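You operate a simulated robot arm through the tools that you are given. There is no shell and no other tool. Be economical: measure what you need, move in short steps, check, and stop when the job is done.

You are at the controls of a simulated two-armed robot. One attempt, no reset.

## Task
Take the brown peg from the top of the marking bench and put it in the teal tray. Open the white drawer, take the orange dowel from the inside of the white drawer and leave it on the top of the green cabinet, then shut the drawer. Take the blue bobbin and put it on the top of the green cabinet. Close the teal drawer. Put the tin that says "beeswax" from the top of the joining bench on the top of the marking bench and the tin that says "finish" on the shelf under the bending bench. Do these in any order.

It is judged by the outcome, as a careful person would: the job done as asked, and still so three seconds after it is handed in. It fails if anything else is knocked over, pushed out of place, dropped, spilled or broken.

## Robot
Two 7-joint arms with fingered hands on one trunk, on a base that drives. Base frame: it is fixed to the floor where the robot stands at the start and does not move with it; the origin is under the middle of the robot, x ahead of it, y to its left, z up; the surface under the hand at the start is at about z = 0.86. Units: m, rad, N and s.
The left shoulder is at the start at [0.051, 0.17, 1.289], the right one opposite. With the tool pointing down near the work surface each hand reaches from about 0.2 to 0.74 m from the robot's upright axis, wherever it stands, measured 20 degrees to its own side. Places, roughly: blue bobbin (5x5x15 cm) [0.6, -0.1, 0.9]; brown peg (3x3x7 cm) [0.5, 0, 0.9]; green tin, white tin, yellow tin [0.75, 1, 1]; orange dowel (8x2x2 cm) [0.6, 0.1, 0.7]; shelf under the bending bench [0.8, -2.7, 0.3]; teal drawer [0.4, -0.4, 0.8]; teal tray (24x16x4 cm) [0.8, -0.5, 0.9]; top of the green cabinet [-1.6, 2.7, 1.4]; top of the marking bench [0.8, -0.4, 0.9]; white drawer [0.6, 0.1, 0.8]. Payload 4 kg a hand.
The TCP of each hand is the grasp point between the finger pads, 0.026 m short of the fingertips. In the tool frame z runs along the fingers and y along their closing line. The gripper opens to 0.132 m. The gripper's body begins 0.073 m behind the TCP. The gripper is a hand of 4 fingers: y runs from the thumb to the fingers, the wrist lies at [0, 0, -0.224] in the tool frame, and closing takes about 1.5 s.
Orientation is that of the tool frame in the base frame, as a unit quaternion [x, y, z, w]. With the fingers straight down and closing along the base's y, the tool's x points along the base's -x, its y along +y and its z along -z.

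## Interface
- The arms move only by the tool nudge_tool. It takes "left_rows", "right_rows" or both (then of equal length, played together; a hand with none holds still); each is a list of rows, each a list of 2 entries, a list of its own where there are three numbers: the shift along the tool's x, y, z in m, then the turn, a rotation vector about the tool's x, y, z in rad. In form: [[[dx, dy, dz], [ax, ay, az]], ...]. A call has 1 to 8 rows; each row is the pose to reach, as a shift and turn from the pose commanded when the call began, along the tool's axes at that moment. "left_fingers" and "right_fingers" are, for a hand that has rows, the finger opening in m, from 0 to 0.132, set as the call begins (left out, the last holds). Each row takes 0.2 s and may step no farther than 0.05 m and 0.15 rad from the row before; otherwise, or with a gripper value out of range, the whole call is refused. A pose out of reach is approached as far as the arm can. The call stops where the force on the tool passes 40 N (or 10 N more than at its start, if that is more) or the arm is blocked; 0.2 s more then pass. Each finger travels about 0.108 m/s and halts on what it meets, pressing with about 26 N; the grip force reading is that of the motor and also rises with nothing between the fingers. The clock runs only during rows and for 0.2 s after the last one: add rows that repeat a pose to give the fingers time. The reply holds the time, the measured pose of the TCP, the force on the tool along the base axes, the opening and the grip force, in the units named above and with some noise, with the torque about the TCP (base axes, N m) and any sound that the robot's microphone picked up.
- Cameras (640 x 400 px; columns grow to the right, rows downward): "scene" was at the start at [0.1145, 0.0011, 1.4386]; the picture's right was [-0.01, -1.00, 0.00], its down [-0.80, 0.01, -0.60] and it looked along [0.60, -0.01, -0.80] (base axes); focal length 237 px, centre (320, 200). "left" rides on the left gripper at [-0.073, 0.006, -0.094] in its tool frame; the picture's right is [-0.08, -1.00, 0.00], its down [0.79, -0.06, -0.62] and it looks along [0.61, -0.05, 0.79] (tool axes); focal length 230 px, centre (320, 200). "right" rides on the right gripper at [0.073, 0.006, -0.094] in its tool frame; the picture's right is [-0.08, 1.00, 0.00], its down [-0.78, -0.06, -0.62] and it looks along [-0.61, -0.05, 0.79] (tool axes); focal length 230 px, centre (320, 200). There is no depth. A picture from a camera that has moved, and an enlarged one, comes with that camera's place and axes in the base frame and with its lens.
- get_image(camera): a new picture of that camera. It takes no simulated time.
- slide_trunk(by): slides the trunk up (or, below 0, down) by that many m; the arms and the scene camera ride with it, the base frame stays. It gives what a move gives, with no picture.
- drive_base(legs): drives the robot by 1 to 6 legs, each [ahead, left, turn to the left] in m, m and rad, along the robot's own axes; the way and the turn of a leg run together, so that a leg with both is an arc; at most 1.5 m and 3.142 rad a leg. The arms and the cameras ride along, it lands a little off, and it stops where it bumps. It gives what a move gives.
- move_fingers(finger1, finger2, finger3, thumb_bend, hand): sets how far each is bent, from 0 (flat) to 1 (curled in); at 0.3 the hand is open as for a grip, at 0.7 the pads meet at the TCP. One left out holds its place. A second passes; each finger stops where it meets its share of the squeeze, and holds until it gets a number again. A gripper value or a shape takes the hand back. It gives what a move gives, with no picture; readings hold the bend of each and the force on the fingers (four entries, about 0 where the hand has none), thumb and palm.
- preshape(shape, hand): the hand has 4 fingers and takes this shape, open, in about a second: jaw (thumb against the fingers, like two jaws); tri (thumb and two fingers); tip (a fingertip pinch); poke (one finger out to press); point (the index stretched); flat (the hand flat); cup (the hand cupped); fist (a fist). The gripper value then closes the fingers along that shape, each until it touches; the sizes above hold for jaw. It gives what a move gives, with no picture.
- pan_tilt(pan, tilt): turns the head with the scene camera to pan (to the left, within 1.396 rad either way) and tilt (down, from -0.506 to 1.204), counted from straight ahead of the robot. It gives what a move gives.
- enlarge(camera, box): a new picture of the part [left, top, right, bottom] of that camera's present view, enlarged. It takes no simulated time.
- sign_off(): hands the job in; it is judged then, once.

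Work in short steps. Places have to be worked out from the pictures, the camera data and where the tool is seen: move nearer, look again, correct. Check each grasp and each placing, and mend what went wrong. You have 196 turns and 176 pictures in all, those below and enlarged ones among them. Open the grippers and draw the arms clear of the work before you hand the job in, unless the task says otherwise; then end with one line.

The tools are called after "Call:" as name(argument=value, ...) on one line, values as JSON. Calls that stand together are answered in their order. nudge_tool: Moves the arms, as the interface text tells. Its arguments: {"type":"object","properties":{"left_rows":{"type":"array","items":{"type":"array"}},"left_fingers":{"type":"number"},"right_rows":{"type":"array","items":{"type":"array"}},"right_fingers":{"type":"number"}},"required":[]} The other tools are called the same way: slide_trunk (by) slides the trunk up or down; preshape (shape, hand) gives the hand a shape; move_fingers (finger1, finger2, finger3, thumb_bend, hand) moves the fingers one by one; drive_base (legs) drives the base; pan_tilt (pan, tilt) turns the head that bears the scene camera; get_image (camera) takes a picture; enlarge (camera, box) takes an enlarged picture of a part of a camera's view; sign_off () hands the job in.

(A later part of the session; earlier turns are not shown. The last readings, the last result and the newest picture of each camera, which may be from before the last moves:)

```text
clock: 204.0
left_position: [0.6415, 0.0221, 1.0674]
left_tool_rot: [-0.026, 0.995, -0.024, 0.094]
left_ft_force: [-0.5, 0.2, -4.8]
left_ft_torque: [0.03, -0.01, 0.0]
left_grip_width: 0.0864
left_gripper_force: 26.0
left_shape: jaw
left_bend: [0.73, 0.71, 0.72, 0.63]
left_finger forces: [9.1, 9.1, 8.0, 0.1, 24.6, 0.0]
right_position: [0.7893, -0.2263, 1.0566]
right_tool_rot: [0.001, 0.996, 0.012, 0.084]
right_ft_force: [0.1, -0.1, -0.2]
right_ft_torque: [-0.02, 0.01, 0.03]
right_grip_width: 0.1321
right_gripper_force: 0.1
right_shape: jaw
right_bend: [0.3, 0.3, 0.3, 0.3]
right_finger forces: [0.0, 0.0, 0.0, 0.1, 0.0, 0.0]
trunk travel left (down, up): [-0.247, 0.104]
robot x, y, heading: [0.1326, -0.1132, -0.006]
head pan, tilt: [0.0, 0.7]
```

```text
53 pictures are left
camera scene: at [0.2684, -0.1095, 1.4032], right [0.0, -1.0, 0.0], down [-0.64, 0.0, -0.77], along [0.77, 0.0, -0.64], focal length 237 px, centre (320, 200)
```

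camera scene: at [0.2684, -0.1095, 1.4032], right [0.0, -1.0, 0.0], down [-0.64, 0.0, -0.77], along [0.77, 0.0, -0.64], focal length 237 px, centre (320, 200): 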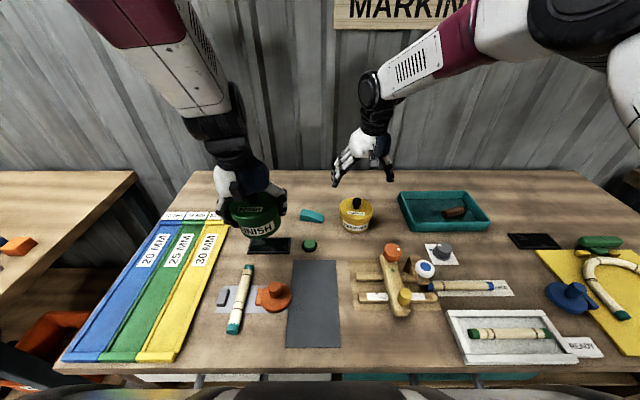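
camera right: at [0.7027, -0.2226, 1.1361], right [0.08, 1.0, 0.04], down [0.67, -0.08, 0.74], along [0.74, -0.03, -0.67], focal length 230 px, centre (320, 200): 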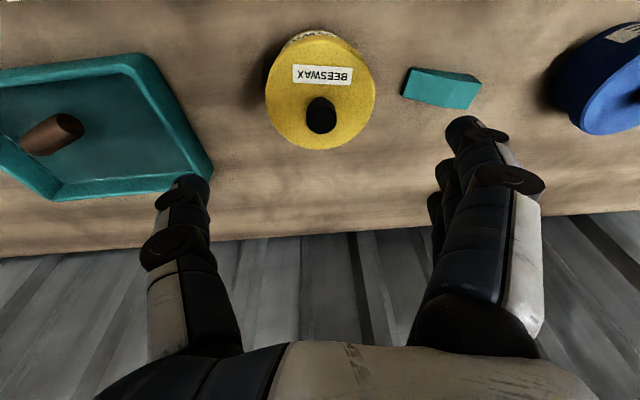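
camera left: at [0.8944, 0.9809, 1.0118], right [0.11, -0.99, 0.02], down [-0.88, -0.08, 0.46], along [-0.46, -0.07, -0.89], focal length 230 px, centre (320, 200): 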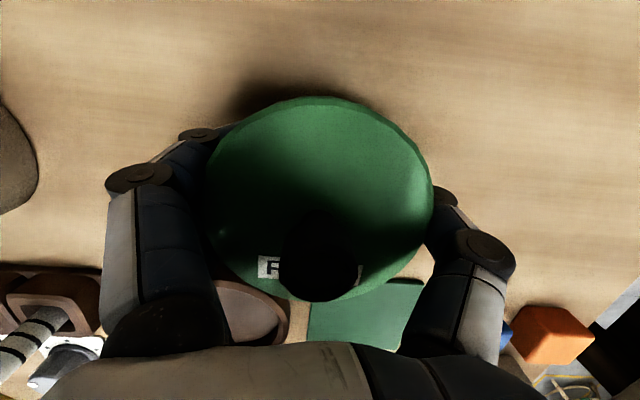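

The beeswax tin stands upright on the marking bench. I draw the right hand in, back off and head right towards the bending bench, then look.

Call:
nudge_tool(right_rows=[[[0.045, 0, -0.015], [0, 0, 0]], [[0.09, 0, -0.03], [0, 0, 0]], [[0.135, 0, -0.045], [0, 0, 0]], [[0.18, 0, -0.055], [0, 0, 0]], [[0.22, 0, -0.06], [0, 0, 0]]])

Call:
drive_base(legs=[[-0.5, 0, 0.003], [0, -1.2, 0]])

Call:
pan_tilt(pan=-0.6, tilt=0.6)

Call:
get_image(camera="scene")

```text
clock: 205.2
left_position: [0.6403, 0.0233, 1.0688]
left_tool_rot: [-0.026, 0.995, -0.024, 0.094]
left_ft_force: [-0.2, 0.9, -3.6]
left_ft_torque: [0.02, -0.02, 0.01]
left_grip_width: 0.0861
left_gripper_force: 26.1
left_shape: jaw
left_bend: [0.73, 0.71, 0.72, 0.63]
left_finger forces: [9.1, 9.1, 7.9, 0.0, 24.5, 0.1]
right_position: [0.5629, -0.2287, 1.0756]
right_tool_rot: [0.003, 0.996, 0.012, 0.086]
right_ft_force: [0.4, -0.6, -0.6]
right_ft_torque: [0.0, 0.02, -0.02]
right_grip_width: 0.1318
right_gripper_force: 0.1
right_shape: jaw
right_bend: [0.3, 0.3, 0.3, 0.3]
right_finger forces: [0.0, 0.0, 0.0, 0.0, 0.0, 0.0]
trunk travel left (down, up): [-0.247, 0.104]
robot x, y, heading: [0.1307, -0.1096, 0.002]
head pan, tilt: [0.0, 0.7]
```

```text
clock: 218.7
left_position: [0.1143, -1.21, 1.0666]
left_tool_rot: [-0.006, 0.995, -0.025, 0.092]
left_ft_force: [-0.5, 0.1, -5.5]
left_ft_torque: [-0.02, -0.01, 0.0]
left_grip_width: 0.0862
left_gripper_force: 26.1
left_shape: jaw
left_bend: [0.73, 0.71, 0.72, 0.63]
left_finger forces: [8.9, 9.1, 7.8, 0.0, 24.4, 0.0]
right_position: [0.0265, -1.4589, 1.0766]
right_tool_rot: [0.022, 0.996, 0.011, 0.085]
right_ft_force: [-0.2, -0.1, -1.2]
right_ft_torque: [0.02, -0.05, 0.0]
right_grip_width: 0.1317
right_gripper_force: 0.1
right_shape: jaw
right_bend: [0.3, 0.3, 0.3, 0.3]
right_finger forces: [0.0, 0.0, 0.0, 0.0, 0.0, 0.0]
trunk travel left (down, up): [-0.247, 0.104]
robot x, y, heading: [-0.4012, -1.3208, -0.041]
head pan, tilt: [0.0, 0.7]
```

```text
clock: 219.7
left_position: [0.1145, -1.2097, 1.067]
left_tool_rot: [-0.005, 0.995, -0.026, 0.093]
left_ft_force: [-0.5, -0.3, -4.9]
left_ft_torque: [0.0, -0.01, 0.0]
left_grip_width: 0.0863
left_gripper_force: 26.0
left_shape: jaw
left_bend: [0.73, 0.71, 0.72, 0.63]
left_finger forces: [9.1, 9.1, 7.8, 0.0, 24.4, 0.0]
right_position: [0.0258, -1.4585, 1.0757]
right_tool_rot: [0.022, 0.996, 0.01, 0.085]
right_ft_force: [0.2, 0.1, -0.4]
right_ft_torque: [0.0, -0.02, 0.01]
right_grip_width: 0.1318
right_gripper_force: 0.0
right_shape: jaw
right_bend: [0.3, 0.3, 0.3, 0.3]
right_finger forces: [0.0, 0.1, 0.0, 0.1, 0.0, 0.0]
trunk travel left (down, up): [-0.247, 0.104]
robot x, y, heading: [-0.4011, -1.3247, -0.044]
head pan, tilt: [-0.6, 0.6]
```

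```text
52 pictures are left
camera scene: at [-0.277, -1.3764, 1.4117], right [-0.6, -0.8, 0.0], down [-0.45, 0.34, -0.82], along [0.66, -0.49, -0.57], focal length 237 px, centre (320, 200)
```

scene: 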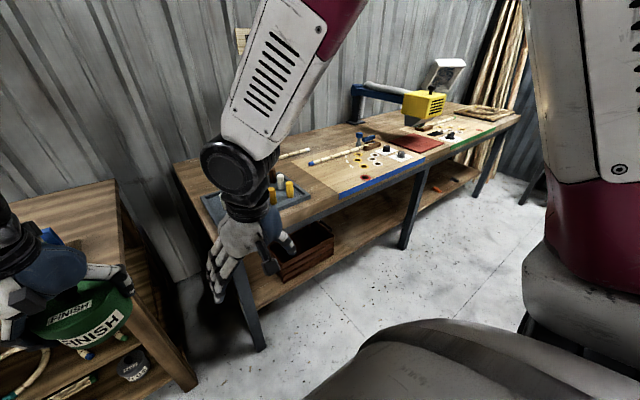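

The bending bench is the long one with a low shelf; the shelf's middle part looks empty. I straighten the heading and go further right.

Call:
drive_base(legs=[[0, 0, 0.044], [0, -1.15, 0]])

Call:
pan_tilt(pan=0, tilt=0.8)

Call:
get_image(camera="scene")

```text
clock: 230.4
left_position: [0.1101, -2.3406, 1.0673]
left_tool_rot: [-0.028, 0.995, -0.024, 0.094]
left_ft_force: [0.4, -0.2, -3.9]
left_ft_torque: [-0.03, 0.0, -0.01]
left_grip_width: 0.0863
left_gripper_force: 26.2
left_shape: jaw
left_bend: [0.73, 0.71, 0.72, 0.63]
left_finger forces: [9.0, 9.1, 7.9, 0.1, 24.4, 0.0]
right_position: [0.0317, -2.5934, 1.0761]
right_tool_rot: [0.0, 0.996, 0.012, 0.084]
right_ft_force: [-0.9, -0.4, -0.2]
right_ft_torque: [0.02, 0.0, -0.02]
right_grip_width: 0.1321
right_gripper_force: 0.0
right_shape: jaw
right_bend: [0.3, 0.3, 0.3, 0.3]
right_finger forces: [0.0, 0.0, 0.0, 0.0, 0.1, 0.1]
trunk travel left (down, up): [-0.247, 0.104]
robot x, y, heading: [-0.3961, -2.4782, 0.003]
head pan, tilt: [-0.6, 0.6]
```

```text
clock: 231.4
left_position: [0.1096, -2.3403, 1.0677]
left_tool_rot: [-0.027, 0.995, -0.024, 0.093]
left_ft_force: [-0.4, 0.3, -4.1]
left_ft_torque: [0.0, -0.01, 0.03]
left_grip_width: 0.0863
left_gripper_force: 26.0
left_shape: jaw
left_bend: [0.73, 0.71, 0.72, 0.63]
left_finger forces: [9.0, 9.2, 7.8, 0.0, 24.4, 0.0]
right_position: [0.0321, -2.5932, 1.0756]
right_tool_rot: [0.0, 0.996, 0.013, 0.085]
right_ft_force: [0.5, -0.3, 0.0]
right_ft_torque: [-0.03, 0.0, 0.02]
right_grip_width: 0.1318
right_gripper_force: 0.2
right_shape: jaw
right_bend: [0.3, 0.3, 0.3, 0.3]
right_finger forces: [0.0, 0.1, 0.0, 0.1, 0.0, 0.0]
trunk travel left (down, up): [-0.247, 0.104]
robot x, y, heading: [-0.3967, -2.4727, -0.004]
head pan, tilt: [0.0, 0.799]
```

```text
51 pictures are left
camera scene: at [-0.2665, -2.4745, 1.3949], right [0.0, -1.0, 0.0], down [-0.72, 0.0, -0.7], along [0.7, 0.0, -0.72], focal length 237 px, centre (320, 200)
```

scene: 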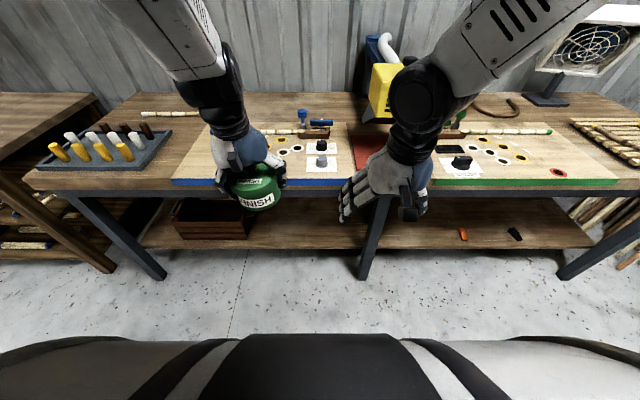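

The shelf between the crate and the middle leg (y about -2.1 to -2.77) is free. I lower the trunk to see under the bench and judge the clearance.

Call:
slide_trunk(by=-0.24)

Call:
pan_tilt(pan=0, tilt=0.6)

Call:
get_image(camera="scene")

```text
clock: 233.9
left_position: [0.0947, -2.3411, 0.6453]
left_tool_rot: [-0.034, 0.988, -0.018, -0.149]
left_ft_force: [-0.1, 0.3, -4.3]
left_ft_torque: [0.02, -0.03, 0.01]
left_grip_width: 0.0865
left_gripper_force: 26.1
left_shape: jaw
left_bend: [0.73, 0.71, 0.72, 0.63]
left_finger forces: [9.0, 9.1, 7.7, 0.0, 24.6, 0.0]
right_position: [0.0381, -2.5921, 0.7803]
right_tool_rot: [0.001, 1.0, 0.012, -0.022]
right_ft_force: [-0.9, 0.0, 0.4]
right_ft_torque: [0.02, -0.02, -0.01]
right_grip_width: 0.1319
right_gripper_force: 0.1
right_shape: jaw
right_bend: [0.3, 0.3, 0.3, 0.3]
right_finger forces: [0.0, 0.1, 0.0, 0.0, 0.0, 0.1]
trunk travel left (down, up): [-0.007, 0.344]
robot x, y, heading: [-0.4002, -2.4818, -0.001]
head pan, tilt: [0.0, 0.799]
```

```text
clock: 234.7
left_position: [0.0954, -2.3406, 0.6446]
left_tool_rot: [-0.034, 0.988, -0.017, -0.15]
left_ft_force: [0.0, 0.2, -4.0]
left_ft_torque: [0.02, -0.07, -0.01]
left_grip_width: 0.0862
left_gripper_force: 26.0
left_shape: jaw
left_bend: [0.73, 0.71, 0.72, 0.63]
left_finger forces: [9.1, 9.2, 7.7, 0.1, 24.5, 0.0]
right_position: [0.0397, -2.5932, 0.7783]
right_tool_rot: [0.002, 1.0, 0.011, -0.022]
right_ft_force: [0.1, 0.4, 0.3]
right_ft_torque: [-0.02, -0.02, 0.0]
right_grip_width: 0.132
right_gripper_force: 0.0
right_shape: jaw
right_bend: [0.3, 0.3, 0.3, 0.3]
right_finger forces: [0.0, 0.0, 0.0, 0.0, 0.0, 0.0]
trunk travel left (down, up): [-0.007, 0.344]
robot x, y, heading: [-0.4007, -2.4754, -0.001]
head pan, tilt: [0.0, 0.6]
```

```text
50 pictures are left
camera scene: at [-0.0472, -2.4742, 1.1435], right [0.0, -1.0, 0.0], down [-0.57, 0.0, -0.82], along [0.82, 0.0, -0.57], focal length 237 px, centre (320, 200)
```

scene: 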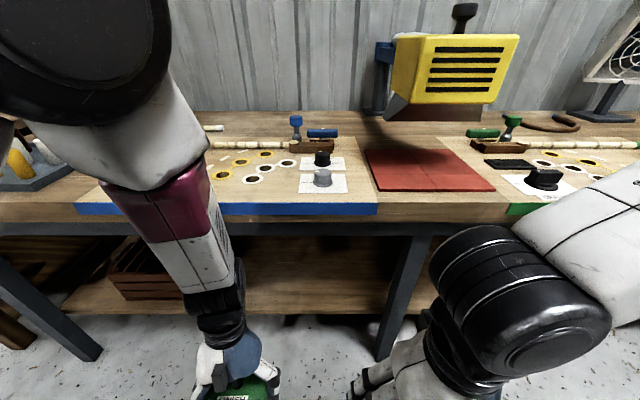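

Lowering has tilted the hands: the tin now leans about 0.49 rad from upright. I turn the left hand back about its y axis to bring the tin upright.

Call:
nudge_tool(left_rows=[[[0, 0, 0], [0, -0.12, 0]], [[0, 0, 0], [0, -0.24, 0]], [[0, 0, 0], [0, -0.36, 0]], [[0, 0, 0], [0, -0.485, 0]], [[0, 0, 0], [0, -0.485, 0]]])

Call:
get_image(camera="left")

Call:
pan_tilt(pan=0, tilt=0.95)

Call:
get_image(camera="scene")

```text
clock: 235.9
left_position: [0.0943, -2.3406, 0.644]
left_tool_rot: [-0.035, 0.995, -0.009, 0.092]
left_ft_force: [-1.2, 0.2, -4.4]
left_ft_torque: [-0.02, 0.01, -0.02]
left_grip_width: 0.086
left_gripper_force: 26.7
left_shape: jaw
left_bend: [0.73, 0.71, 0.72, 0.63]
left_finger forces: [9.0, 8.8, 7.7, 0.0, 24.0, 0.0]
right_position: [0.0382, -2.5931, 0.7796]
right_tool_rot: [0.001, 1.0, 0.011, -0.022]
right_ft_force: [-0.5, 0.1, 0.7]
right_ft_torque: [-0.01, 0.02, 0.0]
right_grip_width: 0.132
right_gripper_force: 0.0
right_shape: jaw
right_bend: [0.3, 0.3, 0.3, 0.3]
right_finger forces: [0.1, 0.0, 0.0, 0.0, 0.1, 0.0]
trunk travel left (down, up): [-0.007, 0.344]
robot x, y, heading: [-0.3982, -2.4767, -0.001]
head pan, tilt: [0.0, 0.6]
```

```text
49 pictures are left
camera left: at [0.1476, -2.3288, 0.7495], right [0.14, -0.99, 0.04], down [-0.88, -0.11, 0.46], along [-0.46, -0.1, -0.88], focal length 230 px, centre (320, 200)
```

left: 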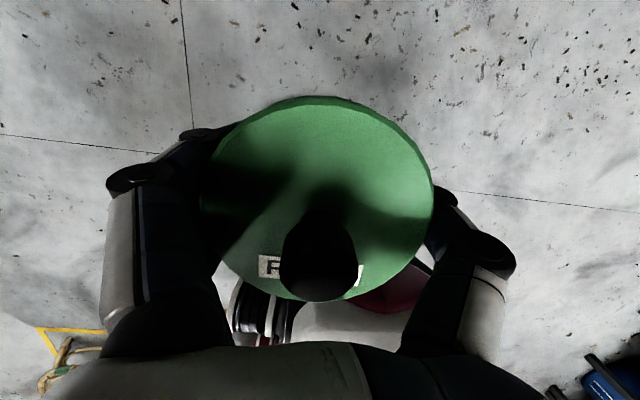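

```text
clock: 236.7
left_position: [0.095, -2.341, 0.646]
left_tool_rot: [-0.036, 0.995, -0.008, 0.091]
left_ft_force: [0.1, 0.0, -5.4]
left_ft_torque: [0.02, -0.03, 0.0]
left_grip_width: 0.0865
left_gripper_force: 25.8
left_shape: jaw
left_bend: [0.73, 0.71, 0.72, 0.63]
left_finger forces: [8.9, 8.8, 7.7, 0.1, 24.0, 0.1]
right_position: [0.0392, -2.5924, 0.7794]
right_tool_rot: [0.001, 1.0, 0.012, -0.023]
right_ft_force: [0.8, -0.1, 0.7]
right_ft_torque: [-0.02, 0.0, 0.0]
right_grip_width: 0.1322
right_gripper_force: 0.1
right_shape: jaw
right_bend: [0.3, 0.3, 0.3, 0.3]
right_finger forces: [0.1, 0.0, 0.0, 0.0, 0.0, 0.0]
trunk travel left (down, up): [-0.007, 0.344]
robot x, y, heading: [-0.3996, -2.476, 0.002]
head pan, tilt: [0.0, 0.949]
```

```text
48 pictures are left
camera scene: at [-0.0629, -2.4742, 1.1152], right [0.0, -1.0, 0.0], down [-0.81, 0.0, -0.58], along [0.58, 0.0, -0.81], focal length 237 px, centre (320, 200)
```

scene: 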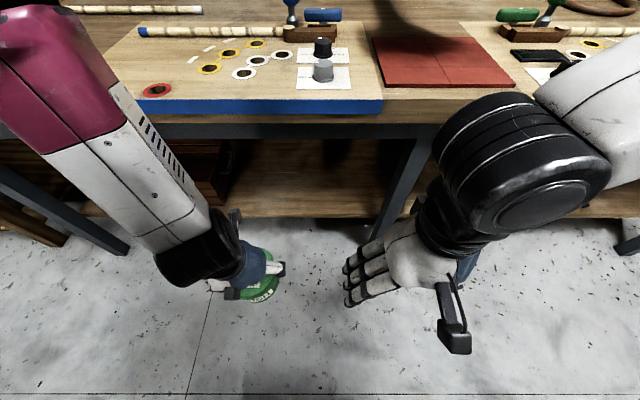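

I zoom in on the shelf's front edge to fix its height and position.

Call:
enlarge(camera="scene", box=[190, 80, 430, 270])

```text
2.11 times, centred on (310, 175) of scene
camera zoom: at [-0.0629, -2.4742, 1.1152], right [0.0, -1.0, 0.0], down [-0.81, 0.0, -0.58], along [0.58, 0.0, -0.81], focal length 498 px, centre (341, 253)
```

zoom: 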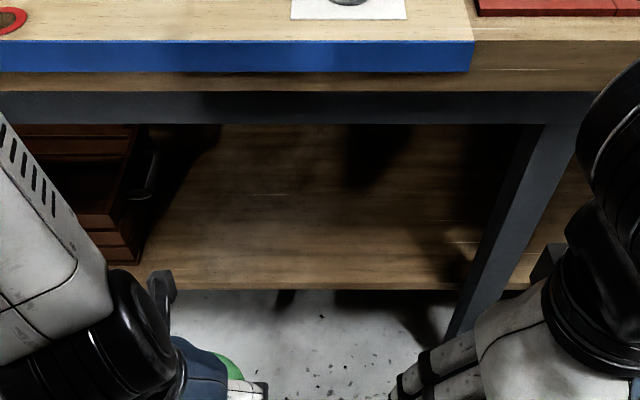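

The shelf's front edge is at about x 0.435, z 0.30–0.34, the bench frame underside about z 0.75. I raise the right arm above bench level and lower the tin in front of the shelf.

Call:
nudge_tool(left_rows=[[[0.008, 0, 0.043], [0, 0, 0]], [[0.016, 0, 0.086], [0, 0, 0]], [[0.024, 0, 0.129], [0, 0, 0]], [[0.032, 0, 0.172], [0, 0, 0]], [[0.04, 0, 0.215], [0, 0, 0]], [[0.04, 0, 0.215], [0, 0, 0]], [[0.04, 0, 0.215], [0, 0, 0]]], right_rows=[[[0, 0, -0.045], [0, 0, 0]], [[0, 0, -0.09], [0, 0, 0]], [[0, 0, -0.135], [0, 0, 0]], [[0, 0, -0.18], [0, 0, 0]], [[0, 0, -0.225], [0, 0, 0]], [[0, 0, -0.27], [0, 0, 0]], [[0, 0, -0.31], [0, 0, 0]]])

Call:
get_image(camera="scene")

```text
clock: 238.3
left_position: [0.0958, -2.3432, 0.4228]
left_tool_rot: [-0.037, 0.995, -0.008, 0.092]
left_ft_force: [-0.9, -0.3, -3.8]
left_ft_torque: [-0.01, -0.02, 0.02]
left_grip_width: 0.0859
left_gripper_force: 26.1
left_shape: jaw
left_bend: [0.73, 0.71, 0.72, 0.63]
left_finger forces: [8.8, 8.7, 7.6, 0.0, 23.9, 0.1]
right_position: [0.051, -2.6017, 1.0894]
right_tool_rot: [0.001, 1.0, 0.012, -0.023]
right_ft_force: [0.7, -0.3, 0.8]
right_ft_torque: [-0.03, 0.0, -0.01]
right_grip_width: 0.1319
right_gripper_force: 0.0
right_shape: jaw
right_bend: [0.3, 0.3, 0.3, 0.3]
right_finger forces: [0.0, 0.0, 0.0, 0.0, 0.0, 0.1]
trunk travel left (down, up): [-0.007, 0.344]
robot x, y, heading: [-0.3996, -2.4737, -0.006]
head pan, tilt: [0.0, 0.949]
```

```text
46 pictures are left
camera scene: at [-0.063, -2.4742, 1.1152], right [0.0, -1.0, 0.0], down [-0.81, 0.0, -0.58], along [0.58, 0.0, -0.81], focal length 237 px, centre (320, 200)
```

scene: 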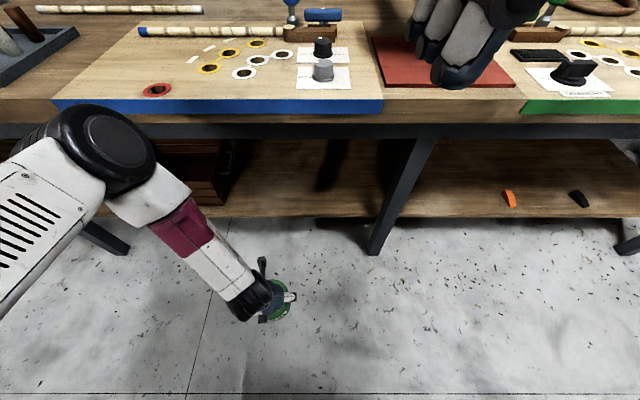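

The left elbow juts forward near the bench edge, so the arm should be stretched from further back. I check the space behind the robot on both sides.

Call:
pan_tilt(pan=-1.39, tilt=0.5)

Call:
get_image(camera="scene")

Call:
pan_tilt(pan=1.39, tilt=0.5)

Call:
get_image(camera="scene")

```text
clock: 239.8
left_position: [0.0948, -2.3434, 0.4237]
left_tool_rot: [-0.037, 0.995, -0.008, 0.091]
left_ft_force: [-0.8, 0.0, -4.7]
left_ft_torque: [0.0, 0.02, 0.01]
left_grip_width: 0.0863
left_gripper_force: 26.5
left_shape: jaw
left_bend: [0.73, 0.71, 0.72, 0.63]
left_finger forces: [8.8, 8.7, 7.7, 0.1, 24.0, 0.1]
right_position: [0.052, -2.6012, 1.0904]
right_tool_rot: [0.001, 1.0, 0.011, -0.023]
right_ft_force: [-0.2, -0.2, -0.5]
right_ft_torque: [0.01, -0.01, 0.02]
right_grip_width: 0.1318
right_gripper_force: 0.0
right_shape: jaw
right_bend: [0.3, 0.3, 0.3, 0.3]
right_finger forces: [0.1, 0.0, 0.0, 0.0, 0.1, 0.1]
trunk travel left (down, up): [-0.007, 0.344]
robot x, y, heading: [-0.4019, -2.4738, -0.002]
head pan, tilt: [-1.389, 0.499]
```

```text
45 pictures are left
camera scene: at [-0.1191, -2.5638, 1.1526], right [-0.98, -0.18, 0.0], down [-0.09, 0.47, -0.88], along [0.16, -0.86, -0.48], focal length 237 px, centre (320, 200)
```

scene: 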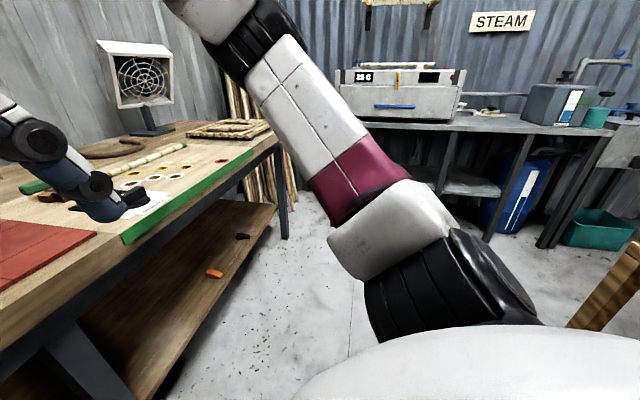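

```text
clock: 242.3
left_position: [0.0951, -2.343, 0.4235]
left_tool_rot: [-0.037, 0.995, -0.008, 0.092]
left_ft_force: [0.8, 0.2, -4.7]
left_ft_torque: [0.01, 0.0, -0.03]
left_grip_width: 0.0861
left_gripper_force: 26.2
left_shape: jaw
left_bend: [0.73, 0.71, 0.72, 0.63]
left_finger forces: [8.8, 8.7, 7.5, 0.0, 23.9, 0.0]
right_position: [0.0527, -2.6014, 1.0892]
right_tool_rot: [0.001, 1.0, 0.011, -0.022]
right_ft_force: [-0.4, 0.1, 0.0]
right_ft_torque: [0.04, 0.03, 0.0]
right_grip_width: 0.1319
right_gripper_force: 0.1
right_shape: jaw
right_bend: [0.3, 0.3, 0.3, 0.3]
right_finger forces: [0.0, 0.0, 0.1, 0.0, 0.1, 0.0]
trunk travel left (down, up): [-0.007, 0.344]
robot x, y, heading: [-0.399, -2.4779, 0.001]
head pan, tilt: [1.389, 0.499]
```

```text
44 pictures are left
camera scene: at [-0.1192, -2.3848, 1.1526], right [0.98, -0.18, 0.0], down [-0.09, -0.47, -0.88], along [0.16, 0.86, -0.48], focal length 237 px, centre (320, 200)
```

scene: 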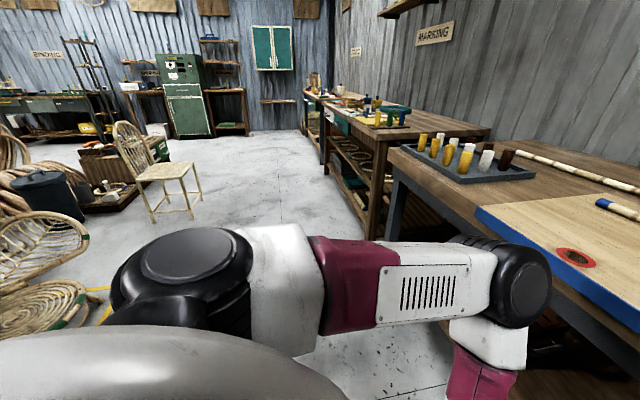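

Reaching in from above would put the forearm into the bench front. It is better to hold the tin from the side with the hand nearly level. I will set the tin down on a clear spot of the bench top and regrasp. First I back off slightly and raise the trunk.

Call:
drive_base(legs=[[-0.07, 0, 0]])

Call:
slide_trunk(by=0.24)

Call:
pan_tilt(pan=0.3, tilt=0.75)

Call:
get_image(camera="scene")

```text
clock: 243.3
left_position: [0.0261, -2.3426, 0.4246]
left_tool_rot: [-0.037, 0.995, -0.009, 0.092]
left_ft_force: [0.4, -0.5, -3.6]
left_ft_torque: [0.01, -0.02, -0.03]
left_grip_width: 0.0859
left_gripper_force: 26.3
left_shape: jaw
left_bend: [0.73, 0.71, 0.72, 0.63]
left_finger forces: [8.8, 8.7, 7.6, 0.1, 23.9, 0.1]
right_position: [-0.0179, -2.6017, 1.0897]
right_tool_rot: [0.0, 1.0, 0.011, -0.022]
right_ft_force: [-0.1, -0.3, 0.1]
right_ft_torque: [-0.02, -0.03, 0.0]
right_grip_width: 0.1316
right_gripper_force: 0.2
right_shape: jaw
right_bend: [0.3, 0.3, 0.3, 0.3]
right_finger forces: [0.0, 0.0, 0.1, 0.1, 0.0, 0.0]
trunk travel left (down, up): [-0.007, 0.344]
robot x, y, heading: [-0.467, -2.4755, -0.002]
head pan, tilt: [1.389, 0.499]
```

```text
clock: 245.8
left_position: [0.0258, -2.3442, 0.665]
left_tool_rot: [-0.036, 0.995, -0.008, 0.092]
left_ft_force: [0.1, -0.2, -5.1]
left_ft_torque: [0.01, 0.01, -0.03]
left_grip_width: 0.0863
left_gripper_force: 26.0
left_shape: jaw
left_bend: [0.73, 0.71, 0.72, 0.63]
left_finger forces: [8.7, 8.8, 7.7, 0.1, 23.7, 0.0]
right_position: [-0.0161, -2.6011, 1.3283]
right_tool_rot: [0.001, 1.0, 0.012, -0.023]
right_ft_force: [-0.1, 0.1, -0.8]
right_ft_torque: [-0.03, 0.05, -0.07]
right_grip_width: 0.1319
right_gripper_force: 0.0
right_shape: jaw
right_bend: [0.3, 0.3, 0.3, 0.3]
right_finger forces: [0.0, 0.0, 0.0, 0.0, 0.0, 0.1]
trunk travel left (down, up): [-0.247, 0.104]
robot x, y, heading: [-0.4685, -2.4767, 0.006]
head pan, tilt: [1.389, 0.499]
```

```text
clock: 247.1
left_position: [0.025, -2.3436, 0.6643]
left_tool_rot: [-0.037, 0.995, -0.009, 0.092]
left_ft_force: [-0.5, -0.4, -4.2]
left_ft_torque: [0.0, 0.02, 0.01]
left_grip_width: 0.0862
left_gripper_force: 26.6
left_shape: jaw
left_bend: [0.73, 0.71, 0.72, 0.63]
left_finger forces: [8.9, 8.6, 7.7, 0.0, 23.7, 0.0]
right_position: [-0.0181, -2.601, 1.3289]
right_tool_rot: [0.001, 1.0, 0.011, -0.023]
right_ft_force: [0.7, -0.4, 0.5]
right_ft_torque: [-0.01, 0.01, 0.0]
right_grip_width: 0.1319
right_gripper_force: 0.1
right_shape: jaw
right_bend: [0.3, 0.3, 0.3, 0.3]
right_finger forces: [0.0, 0.0, 0.1, 0.1, 0.1, 0.0]
trunk travel left (down, up): [-0.247, 0.104]
robot x, y, heading: [-0.4711, -2.4743, 0.005]
head pan, tilt: [0.3, 0.75]
```

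```text
43 pictures are left
camera scene: at [-0.3374, -2.4498, 1.3988], right [0.3, -0.95, 0.0], down [-0.65, -0.2, -0.73], along [0.7, 0.22, -0.68], focal length 237 px, centre (320, 200)
```

scene: 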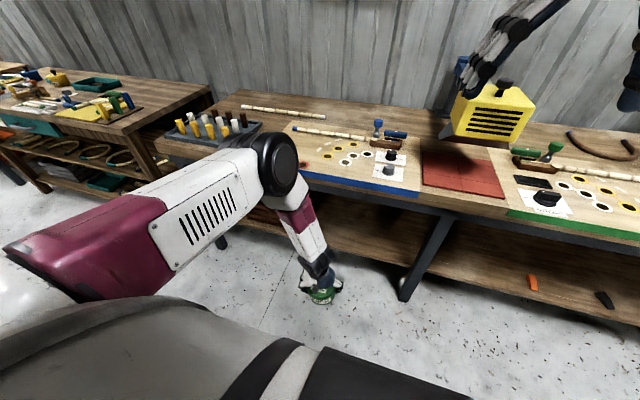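

I raise the tin well above bench height, then drive so the clear left end of the board (about (0.44, -2.05)) comes under the left hand.

Call:
nudge_tool(left_rows=[[[-0.009, 0, -0.049], [0, 0, 0]], [[-0.018, 0, -0.098], [0, 0, 0]], [[-0.027, 0, -0.147], [0, 0, 0]], [[-0.036, 0, -0.196], [0, 0, 0]], [[-0.045, 0, -0.245], [0, 0, 0]], [[-0.054, 0, -0.294], [0, 0, 0]], [[-0.063, 0, -0.343], [0, 0, 0]], [[-0.072, 0, -0.39], [0, 0, 0]]])

Call:
drive_base(legs=[[0, 0.27, -0.005], [0.27, 0, 0]])

Call:
pan_tilt(pan=0.2, tilt=0.9)

Call:
get_image(camera="scene")

```text
clock: 248.9
left_position: [0.0211, -2.3329, 1.061]
left_tool_rot: [-0.035, 0.995, -0.008, 0.092]
left_ft_force: [0.0, 0.3, -3.8]
left_ft_torque: [-0.01, -0.02, 0.03]
left_grip_width: 0.0863
left_gripper_force: 26.1
left_shape: jaw
left_bend: [0.73, 0.71, 0.72, 0.63]
left_finger forces: [8.9, 8.7, 7.7, 0.0, 23.7, 0.1]
right_position: [-0.0182, -2.6016, 1.3295]
right_tool_rot: [0.001, 1.0, 0.012, -0.022]
right_ft_force: [0.2, 0.3, -1.0]
right_ft_torque: [-0.02, -0.01, 0.01]
right_grip_width: 0.1319
right_gripper_force: 0.1
right_shape: jaw
right_bend: [0.3, 0.3, 0.3, 0.3]
right_finger forces: [0.0, 0.0, 0.0, 0.0, 0.0, 0.0]
trunk travel left (down, up): [-0.247, 0.104]
robot x, y, heading: [-0.4686, -2.4765, 0.004]
head pan, tilt: [0.3, 0.75]
```

```text
clock: 253.4
left_position: [0.2919, -2.0711, 1.0591]
left_tool_rot: [-0.032, 0.995, -0.009, 0.092]
left_ft_force: [0.7, 0.7, -4.2]
left_ft_torque: [0.0, 0.0, -0.02]
left_grip_width: 0.0861
left_gripper_force: 26.2
left_shape: jaw
left_bend: [0.73, 0.71, 0.72, 0.63]
left_finger forces: [8.9, 8.6, 7.6, 0.0, 23.7, 0.0]
right_position: [0.2493, -2.3368, 1.3311]
right_tool_rot: [0.006, 1.0, 0.011, -0.022]
right_ft_force: [0.1, -0.3, -0.2]
right_ft_torque: [-0.02, 0.03, -0.01]
right_grip_width: 0.1319
right_gripper_force: 0.1
right_shape: jaw
right_bend: [0.3, 0.3, 0.3, 0.3]
right_finger forces: [0.0, 0.1, 0.0, 0.0, 0.1, 0.0]
trunk travel left (down, up): [-0.247, 0.104]
robot x, y, heading: [-0.2007, -2.2086, -0.01]
head pan, tilt: [0.3, 0.75]
```

```text
clock: 254.1
left_position: [0.291, -2.0713, 1.0597]
left_tool_rot: [-0.032, 0.995, -0.008, 0.092]
left_ft_force: [-0.2, 0.0, -5.0]
left_ft_torque: [0.01, -0.03, -0.01]
left_grip_width: 0.086
left_gripper_force: 26.0
left_shape: jaw
left_bend: [0.73, 0.71, 0.72, 0.63]
left_finger forces: [8.9, 8.6, 7.7, 0.0, 23.7, 0.0]
right_position: [0.2478, -2.3371, 1.331]
right_tool_rot: [0.005, 1.0, 0.011, -0.022]
right_ft_force: [-0.1, -0.6, 0.5]
right_ft_torque: [0.03, 0.01, 0.02]
right_grip_width: 0.1318
right_gripper_force: 0.0
right_shape: jaw
right_bend: [0.3, 0.3, 0.3, 0.3]
right_finger forces: [0.0, 0.0, 0.0, 0.0, 0.1, 0.0]
trunk travel left (down, up): [-0.247, 0.104]
robot x, y, heading: [-0.2016, -2.2073, -0.008]
head pan, tilt: [0.201, 0.901]
```

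```text
42 pictures are left
camera scene: at [-0.0759, -2.1935, 1.387], right [0.19, -0.98, 0.0], down [-0.77, -0.15, -0.62], along [0.61, 0.12, -0.78], focal length 237 px, centre (320, 200)
```

scene: 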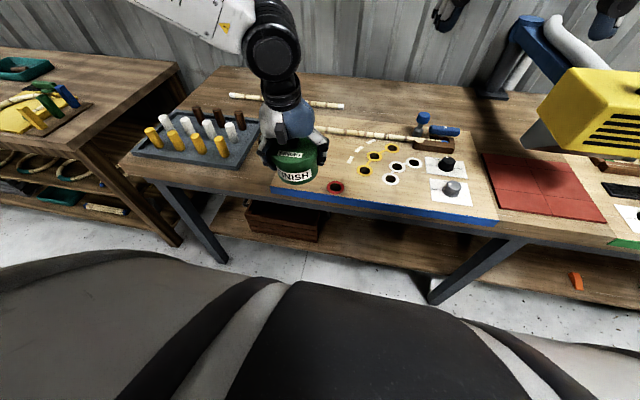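

The spot at (0.445, -2.06) on the board is clear. I move the tin over it and down to z 0.95.

Call:
nudge_tool(left_rows=[[[-0.038, 0, 0.007], [0, 0, 0]], [[-0.076, 0, 0.014], [0, 0, 0]], [[-0.114, 0, 0.021], [0, 0, 0]], [[-0.15, 0, 0.028], [0, 0, 0]], [[-0.143, 0, 0.068], [0, 0, 0]], [[-0.136, 0, 0.108], [0, 0, 0]], [[-0.131, 0, 0.133], [0, 0, 0]]])

Call:
enlarge(camera="scene", box=[200, 80, 420, 230])

```text
clock: 255.7
left_position: [0.4463, -2.0676, 0.9533]
left_tool_rot: [-0.032, 0.995, -0.01, 0.092]
left_ft_force: [-0.6, -0.6, -4.1]
left_ft_torque: [0.05, 0.0, -0.01]
left_grip_width: 0.0859
left_gripper_force: 25.8
left_shape: jaw
left_bend: [0.73, 0.71, 0.72, 0.63]
left_finger forces: [9.0, 8.6, 7.5, 0.0, 23.5, 0.1]
right_position: [0.2473, -2.3377, 1.3291]
right_tool_rot: [0.005, 1.0, 0.01, -0.023]
right_ft_force: [0.9, 0.0, -0.2]
right_ft_torque: [0.04, -0.01, -0.01]
right_grip_width: 0.132
right_gripper_force: 0.0
right_shape: jaw
right_bend: [0.3, 0.3, 0.3, 0.3]
right_finger forces: [0.0, 0.1, 0.0, 0.1, 0.0, 0.1]
trunk travel left (down, up): [-0.247, 0.104]
robot x, y, heading: [-0.2032, -2.2087, -0.006]
head pan, tilt: [0.201, 0.901]
```

```text
2.67 times, centred on (310, 155) of scene
camera zoom: at [-0.0755, -2.1934, 1.3869], right [0.19, -0.98, 0.0], down [-0.77, -0.15, -0.62], along [0.61, 0.12, -0.78], focal length 631 px, centre (347, 320)
```

zoom: 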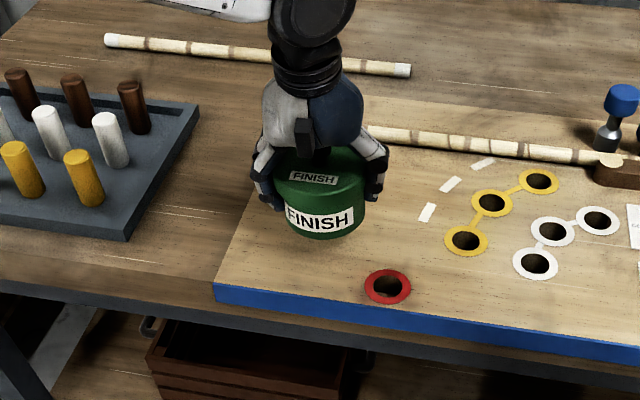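

The spot is on the plain board. I lower slowly until contact.

Call:
nudge_tool(left_rows=[[[0.0008, 0, 0.005], [0, 0, 0]], [[0.0016, 0, 0.01], [0, 0, 0]], [[0.0024, 0, 0.015], [0, 0, 0]], [[0.003, 0, 0.018], [0, 0, 0]], [[0.003, 0, 0.018], [0, 0, 0]]])

```text
clock: 256.9
left_position: [0.444, -2.0654, 0.9344]
left_tool_rot: [-0.032, 0.995, -0.01, 0.092]
left_ft_force: [-0.6, 0.4, -4.3]
left_ft_torque: [-0.03, -0.02, -0.02]
left_grip_width: 0.0859
left_gripper_force: 26.1
left_shape: jaw
left_bend: [0.73, 0.71, 0.72, 0.63]
left_finger forces: [8.8, 8.7, 7.5, 0.0, 23.5, 0.0]
right_position: [0.2491, -2.3382, 1.33]
right_tool_rot: [0.006, 1.0, 0.012, -0.023]
right_ft_force: [-0.2, 0.4, -0.1]
right_ft_torque: [0.0, -0.01, 0.02]
right_grip_width: 0.132
right_gripper_force: 0.1
right_shape: jaw
right_bend: [0.3, 0.3, 0.3, 0.3]
right_finger forces: [0.1, 0.0, 0.0, 0.0, 0.0, 0.1]
trunk travel left (down, up): [-0.247, 0.104]
robot x, y, heading: [-0.2045, -2.2078, -0.006]
head pan, tilt: [0.201, 0.901]
```

Still hanging, so I go a bit further down.

Call:
nudge_tool(left_rows=[[[0.0006, 0, 0.004], [0, 0, 0]], [[0.0012, 0, 0.007], [0, 0, 0]], [[0.0016, 0, 0.01], [0, 0, 0]], [[0.0016, 0, 0.01], [0, 0, 0]]])

```text
clock: 257.9
left_position: [0.4442, -2.0654, 0.9242]
left_tool_rot: [-0.032, 0.995, -0.009, 0.092]
left_ft_force: [-0.3, -1.6, -4.4]
left_ft_torque: [0.05, 0.03, 0.01]
left_grip_width: 0.0861
left_gripper_force: 25.1
left_shape: jaw
left_bend: [0.73, 0.71, 0.72, 0.63]
left_finger forces: [8.7, 8.8, 7.5, 0.0, 23.5, 0.0]
right_position: [0.2483, -2.3384, 1.3307]
right_tool_rot: [0.006, 1.0, 0.012, -0.023]
right_ft_force: [0.4, 0.4, 0.0]
right_ft_torque: [0.0, 0.0, 0.02]
right_grip_width: 0.1319
right_gripper_force: 0.0
right_shape: jaw
right_bend: [0.3, 0.3, 0.3, 0.3]
right_finger forces: [0.0, 0.0, 0.0, 0.0, 0.1, 0.0]
trunk travel left (down, up): [-0.247, 0.104]
robot x, y, heading: [-0.2015, -2.2103, -0.006]
head pan, tilt: [0.201, 0.901]
```

Call:
nudge_tool(left_rows=[[[0.0006, 0, 0.004], [0, 0, 0]], [[0.0012, 0, 0.007], [0, 0, 0]], [[0.0016, 0, 0.01], [0, 0, 0]], [[0.0016, 0, 0.01], [0, 0, 0]]])

Call:
enlarge(camera="scene", box=[240, 110, 400, 220])

```text
clock: 258.9
left_position: [0.4454, -2.0659, 0.9143]
left_tool_rot: [-0.032, 0.995, -0.009, 0.091]
left_ft_force: [0.8, 0.2, -5.4]
left_ft_torque: [0.02, 0.01, 0.03]
left_grip_width: 0.086
left_gripper_force: 26.3
left_shape: jaw
left_bend: [0.73, 0.71, 0.72, 0.63]
left_finger forces: [8.8, 8.7, 7.5, 0.0, 23.5, 0.1]
right_position: [0.2471, -2.3375, 1.3296]
right_tool_rot: [0.005, 1.0, 0.011, -0.023]
right_ft_force: [-0.7, -0.4, 0.3]
right_ft_torque: [-0.03, -0.01, 0.0]
right_grip_width: 0.1319
right_gripper_force: 0.1
right_shape: jaw
right_bend: [0.3, 0.3, 0.3, 0.3]
right_finger forces: [0.0, 0.1, 0.0, 0.1, 0.0, 0.0]
trunk travel left (down, up): [-0.247, 0.104]
robot x, y, heading: [-0.2001, -2.2116, -0.005]
head pan, tilt: [0.201, 0.901]
```

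```text
3.64 times, centred on (320, 165) of scene
camera zoom: at [-0.0756, -2.1936, 1.3869], right [0.19, -0.98, 0.0], down [-0.77, -0.15, -0.62], along [0.61, 0.12, -0.78], focal length 860 px, centre (320, 327)
```

zoom: 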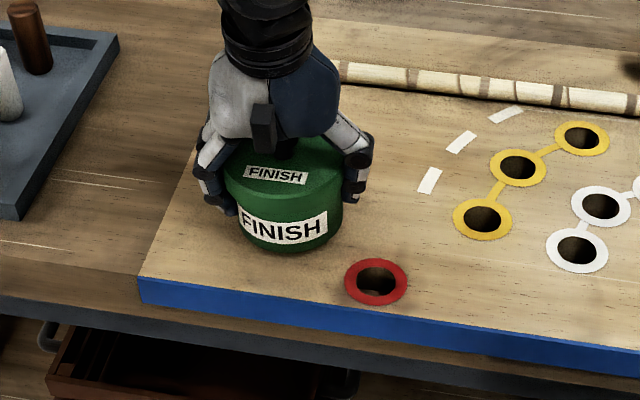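

It is very close now, so I continue in 3 mm steps.

Call:
nudge_tool(left_rows=[[[0.0005, 0, 0.003], [0, 0, 0]], [[0.001, 0, 0.006], [0, 0, 0]], [[0.0014, 0, 0.009], [0, 0, 0]], [[0.0014, 0, 0.009], [0, 0, 0]]])

```text
clock: 259.9
left_position: [0.4451, -2.0655, 0.9066]
left_tool_rot: [-0.031, 0.995, -0.01, 0.094]
left_ft_force: [-0.9, -0.6, 10.5]
left_ft_torque: [0.57, 0.04, 0.04]
left_grip_width: 0.0858
left_gripper_force: 25.8
left_shape: jaw
left_bend: [0.73, 0.71, 0.72, 0.63]
left_finger forces: [9.1, 8.8, 8.7, 0.1, 25.6, 0.1]
right_position: [0.2468, -2.3383, 1.3309]
right_tool_rot: [0.005, 1.0, 0.012, -0.021]
right_ft_force: [0.1, 0.2, -0.7]
right_ft_torque: [0.0, -0.01, 0.04]
right_grip_width: 0.1321
right_gripper_force: 0.0
right_shape: jaw
right_bend: [0.3, 0.3, 0.3, 0.3]
right_finger forces: [0.0, 0.0, 0.1, 0.0, 0.0, 0.1]
trunk travel left (down, up): [-0.247, 0.104]
robot x, y, heading: [-0.1997, -2.2091, -0.003]
head pan, tilt: [0.201, 0.901]
```

Contact at z 0.907. I ease up 2 mm, release and raise the hand straight up.

Call:
nudge_tool(left_rows=[[[-0.0003, 0, -0.002], [0, 0, 0]], [[-0.0003, 0, -0.002], [0, 0, 0]], [[-0.0003, 0, -0.002], [0, 0, 0]], [[-0.0003, 0, -0.002], [0, 0, 0]], [[-0.0003, 0, -0.002], [0, 0, 0]]], left_fingers=0.132)

Call:
nudge_tool(left_rows=[[[-0.003, 0, -0.015], [0, 0, 0]], [[-0.009, 0, -0.05], [0, 0, 0]], [[-0.018, 0, -0.098], [0, 0, 0]], [[-0.027, 0, -0.145], [0, 0, 0]]])

Call:
enlarge(camera="scene", box=[240, 110, 400, 220])

Call:
get_image(camera="left")

```text
clock: 261.1
left_position: [0.4444, -2.065, 0.907]
left_tool_rot: [-0.032, 0.995, -0.009, 0.092]
left_ft_force: [-0.4, -0.3, -0.4]
left_ft_torque: [0.02, -0.01, -0.03]
left_grip_width: 0.1319
left_gripper_force: 0.1
left_shape: jaw
left_bend: [0.3, 0.3, 0.3, 0.3]
left_finger forces: [0.1, 0.0, 0.1, 0.1, 0.1, 0.0]
right_position: [0.2481, -2.3375, 1.3299]
right_tool_rot: [0.005, 1.0, 0.011, -0.022]
right_ft_force: [0.8, 0.8, -0.5]
right_ft_torque: [0.0, 0.01, 0.02]
right_grip_width: 0.1317
right_gripper_force: 0.1
right_shape: jaw
right_bend: [0.3, 0.3, 0.3, 0.3]
right_finger forces: [0.0, 0.0, 0.0, 0.0, 0.0, 0.0]
trunk travel left (down, up): [-0.247, 0.104]
robot x, y, heading: [-0.2055, -2.2097, -0.002]
head pan, tilt: [0.201, 0.901]
heard: snap
```

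```text
clock: 262.1
left_position: [0.4448, -2.0588, 1.0563]
left_tool_rot: [-0.031, 0.995, -0.008, 0.092]
left_ft_force: [-0.6, 0.3, 0.4]
left_ft_torque: [0.01, 0.01, 0.01]
left_grip_width: 0.132
left_gripper_force: 0.1
left_shape: jaw
left_bend: [0.3, 0.3, 0.3, 0.3]
left_finger forces: [0.0, 0.0, 0.1, 0.1, 0.0, 0.1]
right_position: [0.2471, -2.337, 1.3302]
right_tool_rot: [0.005, 1.0, 0.012, -0.022]
right_ft_force: [0.0, -0.3, 0.4]
right_ft_torque: [-0.01, -0.01, 0.03]
right_grip_width: 0.1321
right_gripper_force: 0.1
right_shape: jaw
right_bend: [0.3, 0.3, 0.3, 0.3]
right_finger forces: [0.0, 0.0, 0.0, 0.0, 0.0, 0.1]
trunk travel left (down, up): [-0.247, 0.104]
robot x, y, heading: [-0.2033, -2.2099, -0.008]
head pan, tilt: [0.201, 0.901]
```

```text
3.64 times, centred on (320, 165) of scene
camera zoom: at [-0.0768, -2.1937, 1.3871], right [0.19, -0.98, 0.0], down [-0.77, -0.15, -0.62], along [0.61, 0.12, -0.78], focal length 860 px, centre (320, 327)
```

zoom: 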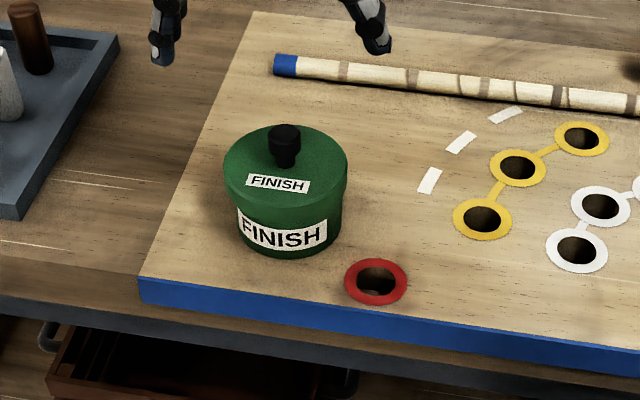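

```text
38 pictures are left
camera left: at [0.4983, -2.0465, 1.1618], right [0.14, -0.99, 0.04], down [-0.88, -0.1, 0.46], along [-0.46, -0.1, -0.88], focal length 230 px, centre (320, 200)
```

left: 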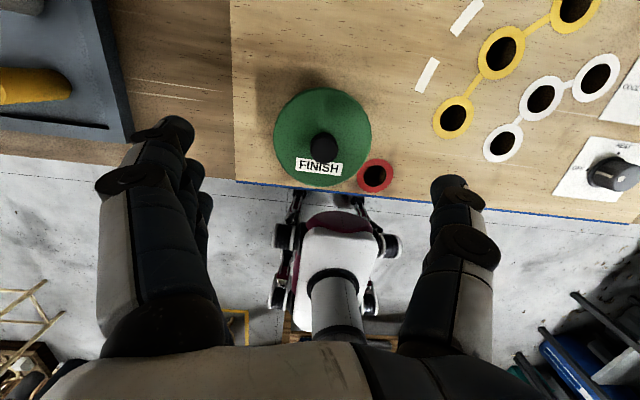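

The tin stands safely and upright. I draw the left hand back, square its yaw, then pitch it up to point ahead and slightly down for a side grasp.

Call:
nudge_tool(left_rows=[[[0.04, -0.001, -0.007], [0, 0, 0.02]], [[0.08, -0.003, -0.014], [0, 0, 0.04]], [[0.12, -0.005, -0.021], [0, 0, 0.062]], [[0.16, -0.006, -0.028], [0, 0, 0.062]]])

Call:
nudge_tool(left_rows=[[[0, 0, 0], [0, -0.14, 0]], [[0, 0, 0], [0, -0.28, 0]], [[0, 0, 0], [0, -0.42, 0]], [[0, 0, 0], [0, -0.56, 0]], [[0, 0, 0], [0, -0.7, 0]], [[0, 0, 0], [0, -0.83, 0]], [[0, 0, 0], [0, -0.95, 0]], [[0, 0, 0], [0, -0.95, 0]]])

Call:
get_image(camera="scene")

```text
clock: 263.1
left_position: [0.2801, -2.0782, 1.0533]
left_tool_rot: [-0.001, 0.996, -0.005, 0.092]
left_ft_force: [-1.3, 0.1, 0.5]
left_ft_torque: [0.01, -0.01, -0.01]
left_grip_width: 0.1316
left_gripper_force: 0.0
left_shape: jaw
left_bend: [0.3, 0.3, 0.3, 0.3]
left_finger forces: [0.0, 0.0, 0.0, 0.0, 0.0, 0.0]
right_position: [0.2475, -2.3374, 1.3303]
right_tool_rot: [0.006, 1.0, 0.012, -0.022]
right_ft_force: [-0.7, 0.2, 0.0]
right_ft_torque: [0.04, -0.04, -0.01]
right_grip_width: 0.1322
right_gripper_force: 0.1
right_shape: jaw
right_bend: [0.3, 0.3, 0.3, 0.3]
right_finger forces: [0.0, 0.1, 0.0, 0.1, 0.1, 0.0]
trunk travel left (down, up): [-0.247, 0.104]
robot x, y, heading: [-0.2044, -2.2126, -0.006]
head pan, tilt: [0.201, 0.901]
```

```text
clock: 264.9
left_position: [0.2842, -2.0779, 1.0524]
left_tool_rot: [-0.004, 0.843, -0.004, 0.538]
left_ft_force: [-0.2, -0.3, 0.1]
left_ft_torque: [0.01, -0.02, 0.02]
left_grip_width: 0.132
left_gripper_force: 0.1
left_shape: jaw
left_bend: [0.3, 0.3, 0.3, 0.3]
left_finger forces: [0.0, 0.1, 0.1, 0.1, 0.0, 0.1]
left hand out of reach, approached as far as the arm can: row 7
right_position: [0.2487, -2.3382, 1.3301]
right_tool_rot: [0.006, 1.0, 0.012, -0.022]
right_ft_force: [-0.1, 0.1, 0.4]
right_ft_torque: [-0.01, 0.01, 0.0]
right_grip_width: 0.1317
right_gripper_force: 0.0
right_shape: jaw
right_bend: [0.3, 0.3, 0.3, 0.3]
right_finger forces: [0.1, 0.1, 0.0, 0.0, 0.0, 0.0]
trunk travel left (down, up): [-0.247, 0.104]
robot x, y, heading: [-0.2011, -2.2065, -0.012]
head pan, tilt: [0.201, 0.901]
```

```text
37 pictures are left
camera scene: at [-0.0764, -2.1935, 1.387], right [0.19, -0.98, 0.0], down [-0.77, -0.15, -0.62], along [0.61, 0.12, -0.78], focal length 237 px, centre (320, 200)
```

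scene: 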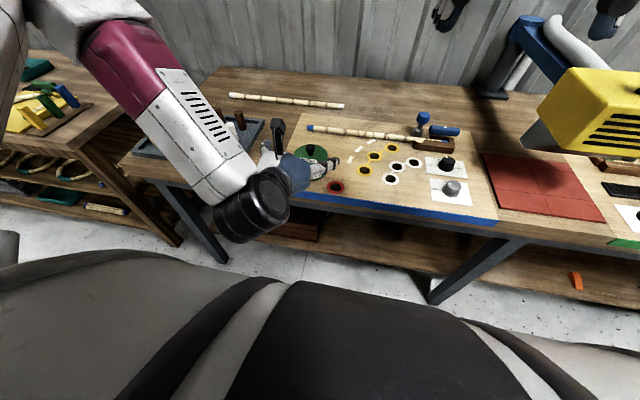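

The hand points ahead at 25° down. I lower it behind the tin to z 0.912.

Call:
nudge_tool(left_rows=[[[0.028, 0.003, 0.023], [0, 0, 0]], [[0.056, 0.006, 0.046], [0, 0, 0]], [[0.084, 0.01, 0.069], [0, 0, 0]], [[0.112, 0.013, 0.092], [0, 0, 0]], [[0.112, 0.013, 0.092], [0, 0, 0]]])

Call:
get_image(camera="left")

Call:
enlarge(camera="scene", box=[200, 80, 420, 250])

```text
clock: 266.1
left_position: [0.3199, -2.0673, 0.9138]
left_tool_rot: [-0.003, 0.844, -0.005, 0.537]
left_ft_force: [0.5, -0.4, 1.1]
left_ft_torque: [-0.03, -0.03, 0.02]
left_grip_width: 0.132
left_gripper_force: 0.0
left_shape: jaw
left_bend: [0.3, 0.3, 0.3, 0.3]
left_finger forces: [0.0, 0.0, 0.1, 0.0, 0.1, 0.1]
right_position: [0.248, -2.3376, 1.3301]
right_tool_rot: [0.005, 1.0, 0.012, -0.021]
right_ft_force: [0.0, -0.6, 0.1]
right_ft_torque: [-0.02, 0.02, 0.02]
right_grip_width: 0.1319
right_gripper_force: 0.0
right_shape: jaw
right_bend: [0.3, 0.3, 0.3, 0.3]
right_finger forces: [0.0, 0.0, 0.0, 0.0, 0.0, 0.1]
trunk travel left (down, up): [-0.247, 0.104]
robot x, y, heading: [-0.2, -2.2085, -0.007]
head pan, tilt: [0.201, 0.901]
```

```text
36 pictures are left
camera left: at [0.2646, -2.0589, 1.0194], right [0.03, -1.0, 0.08], down [-0.89, -0.07, -0.45], along [0.45, -0.06, -0.89], focal length 230 px, centre (320, 200)
```

left: 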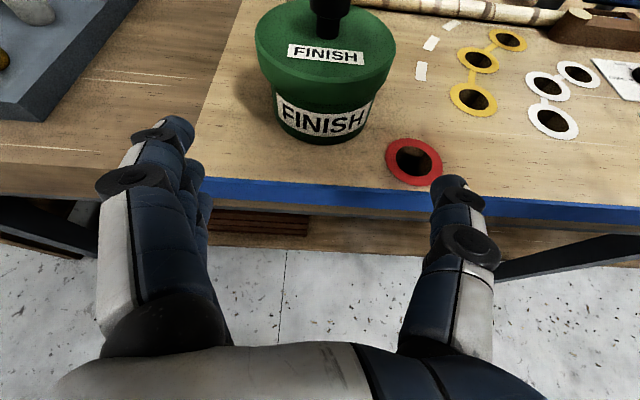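

```text
2.35 times, centred on (310, 165) of scene
camera zoom: at [-0.0763, -2.1937, 1.3871], right [0.19, -0.98, 0.0], down [-0.77, -0.15, -0.62], along [0.61, 0.12, -0.78], focal length 557 px, centre (344, 282)
```

zoom: 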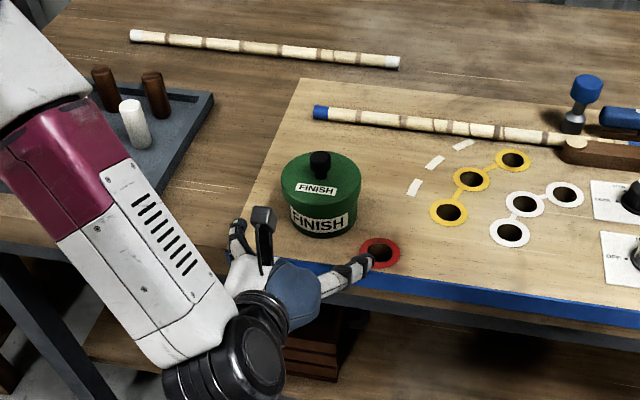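

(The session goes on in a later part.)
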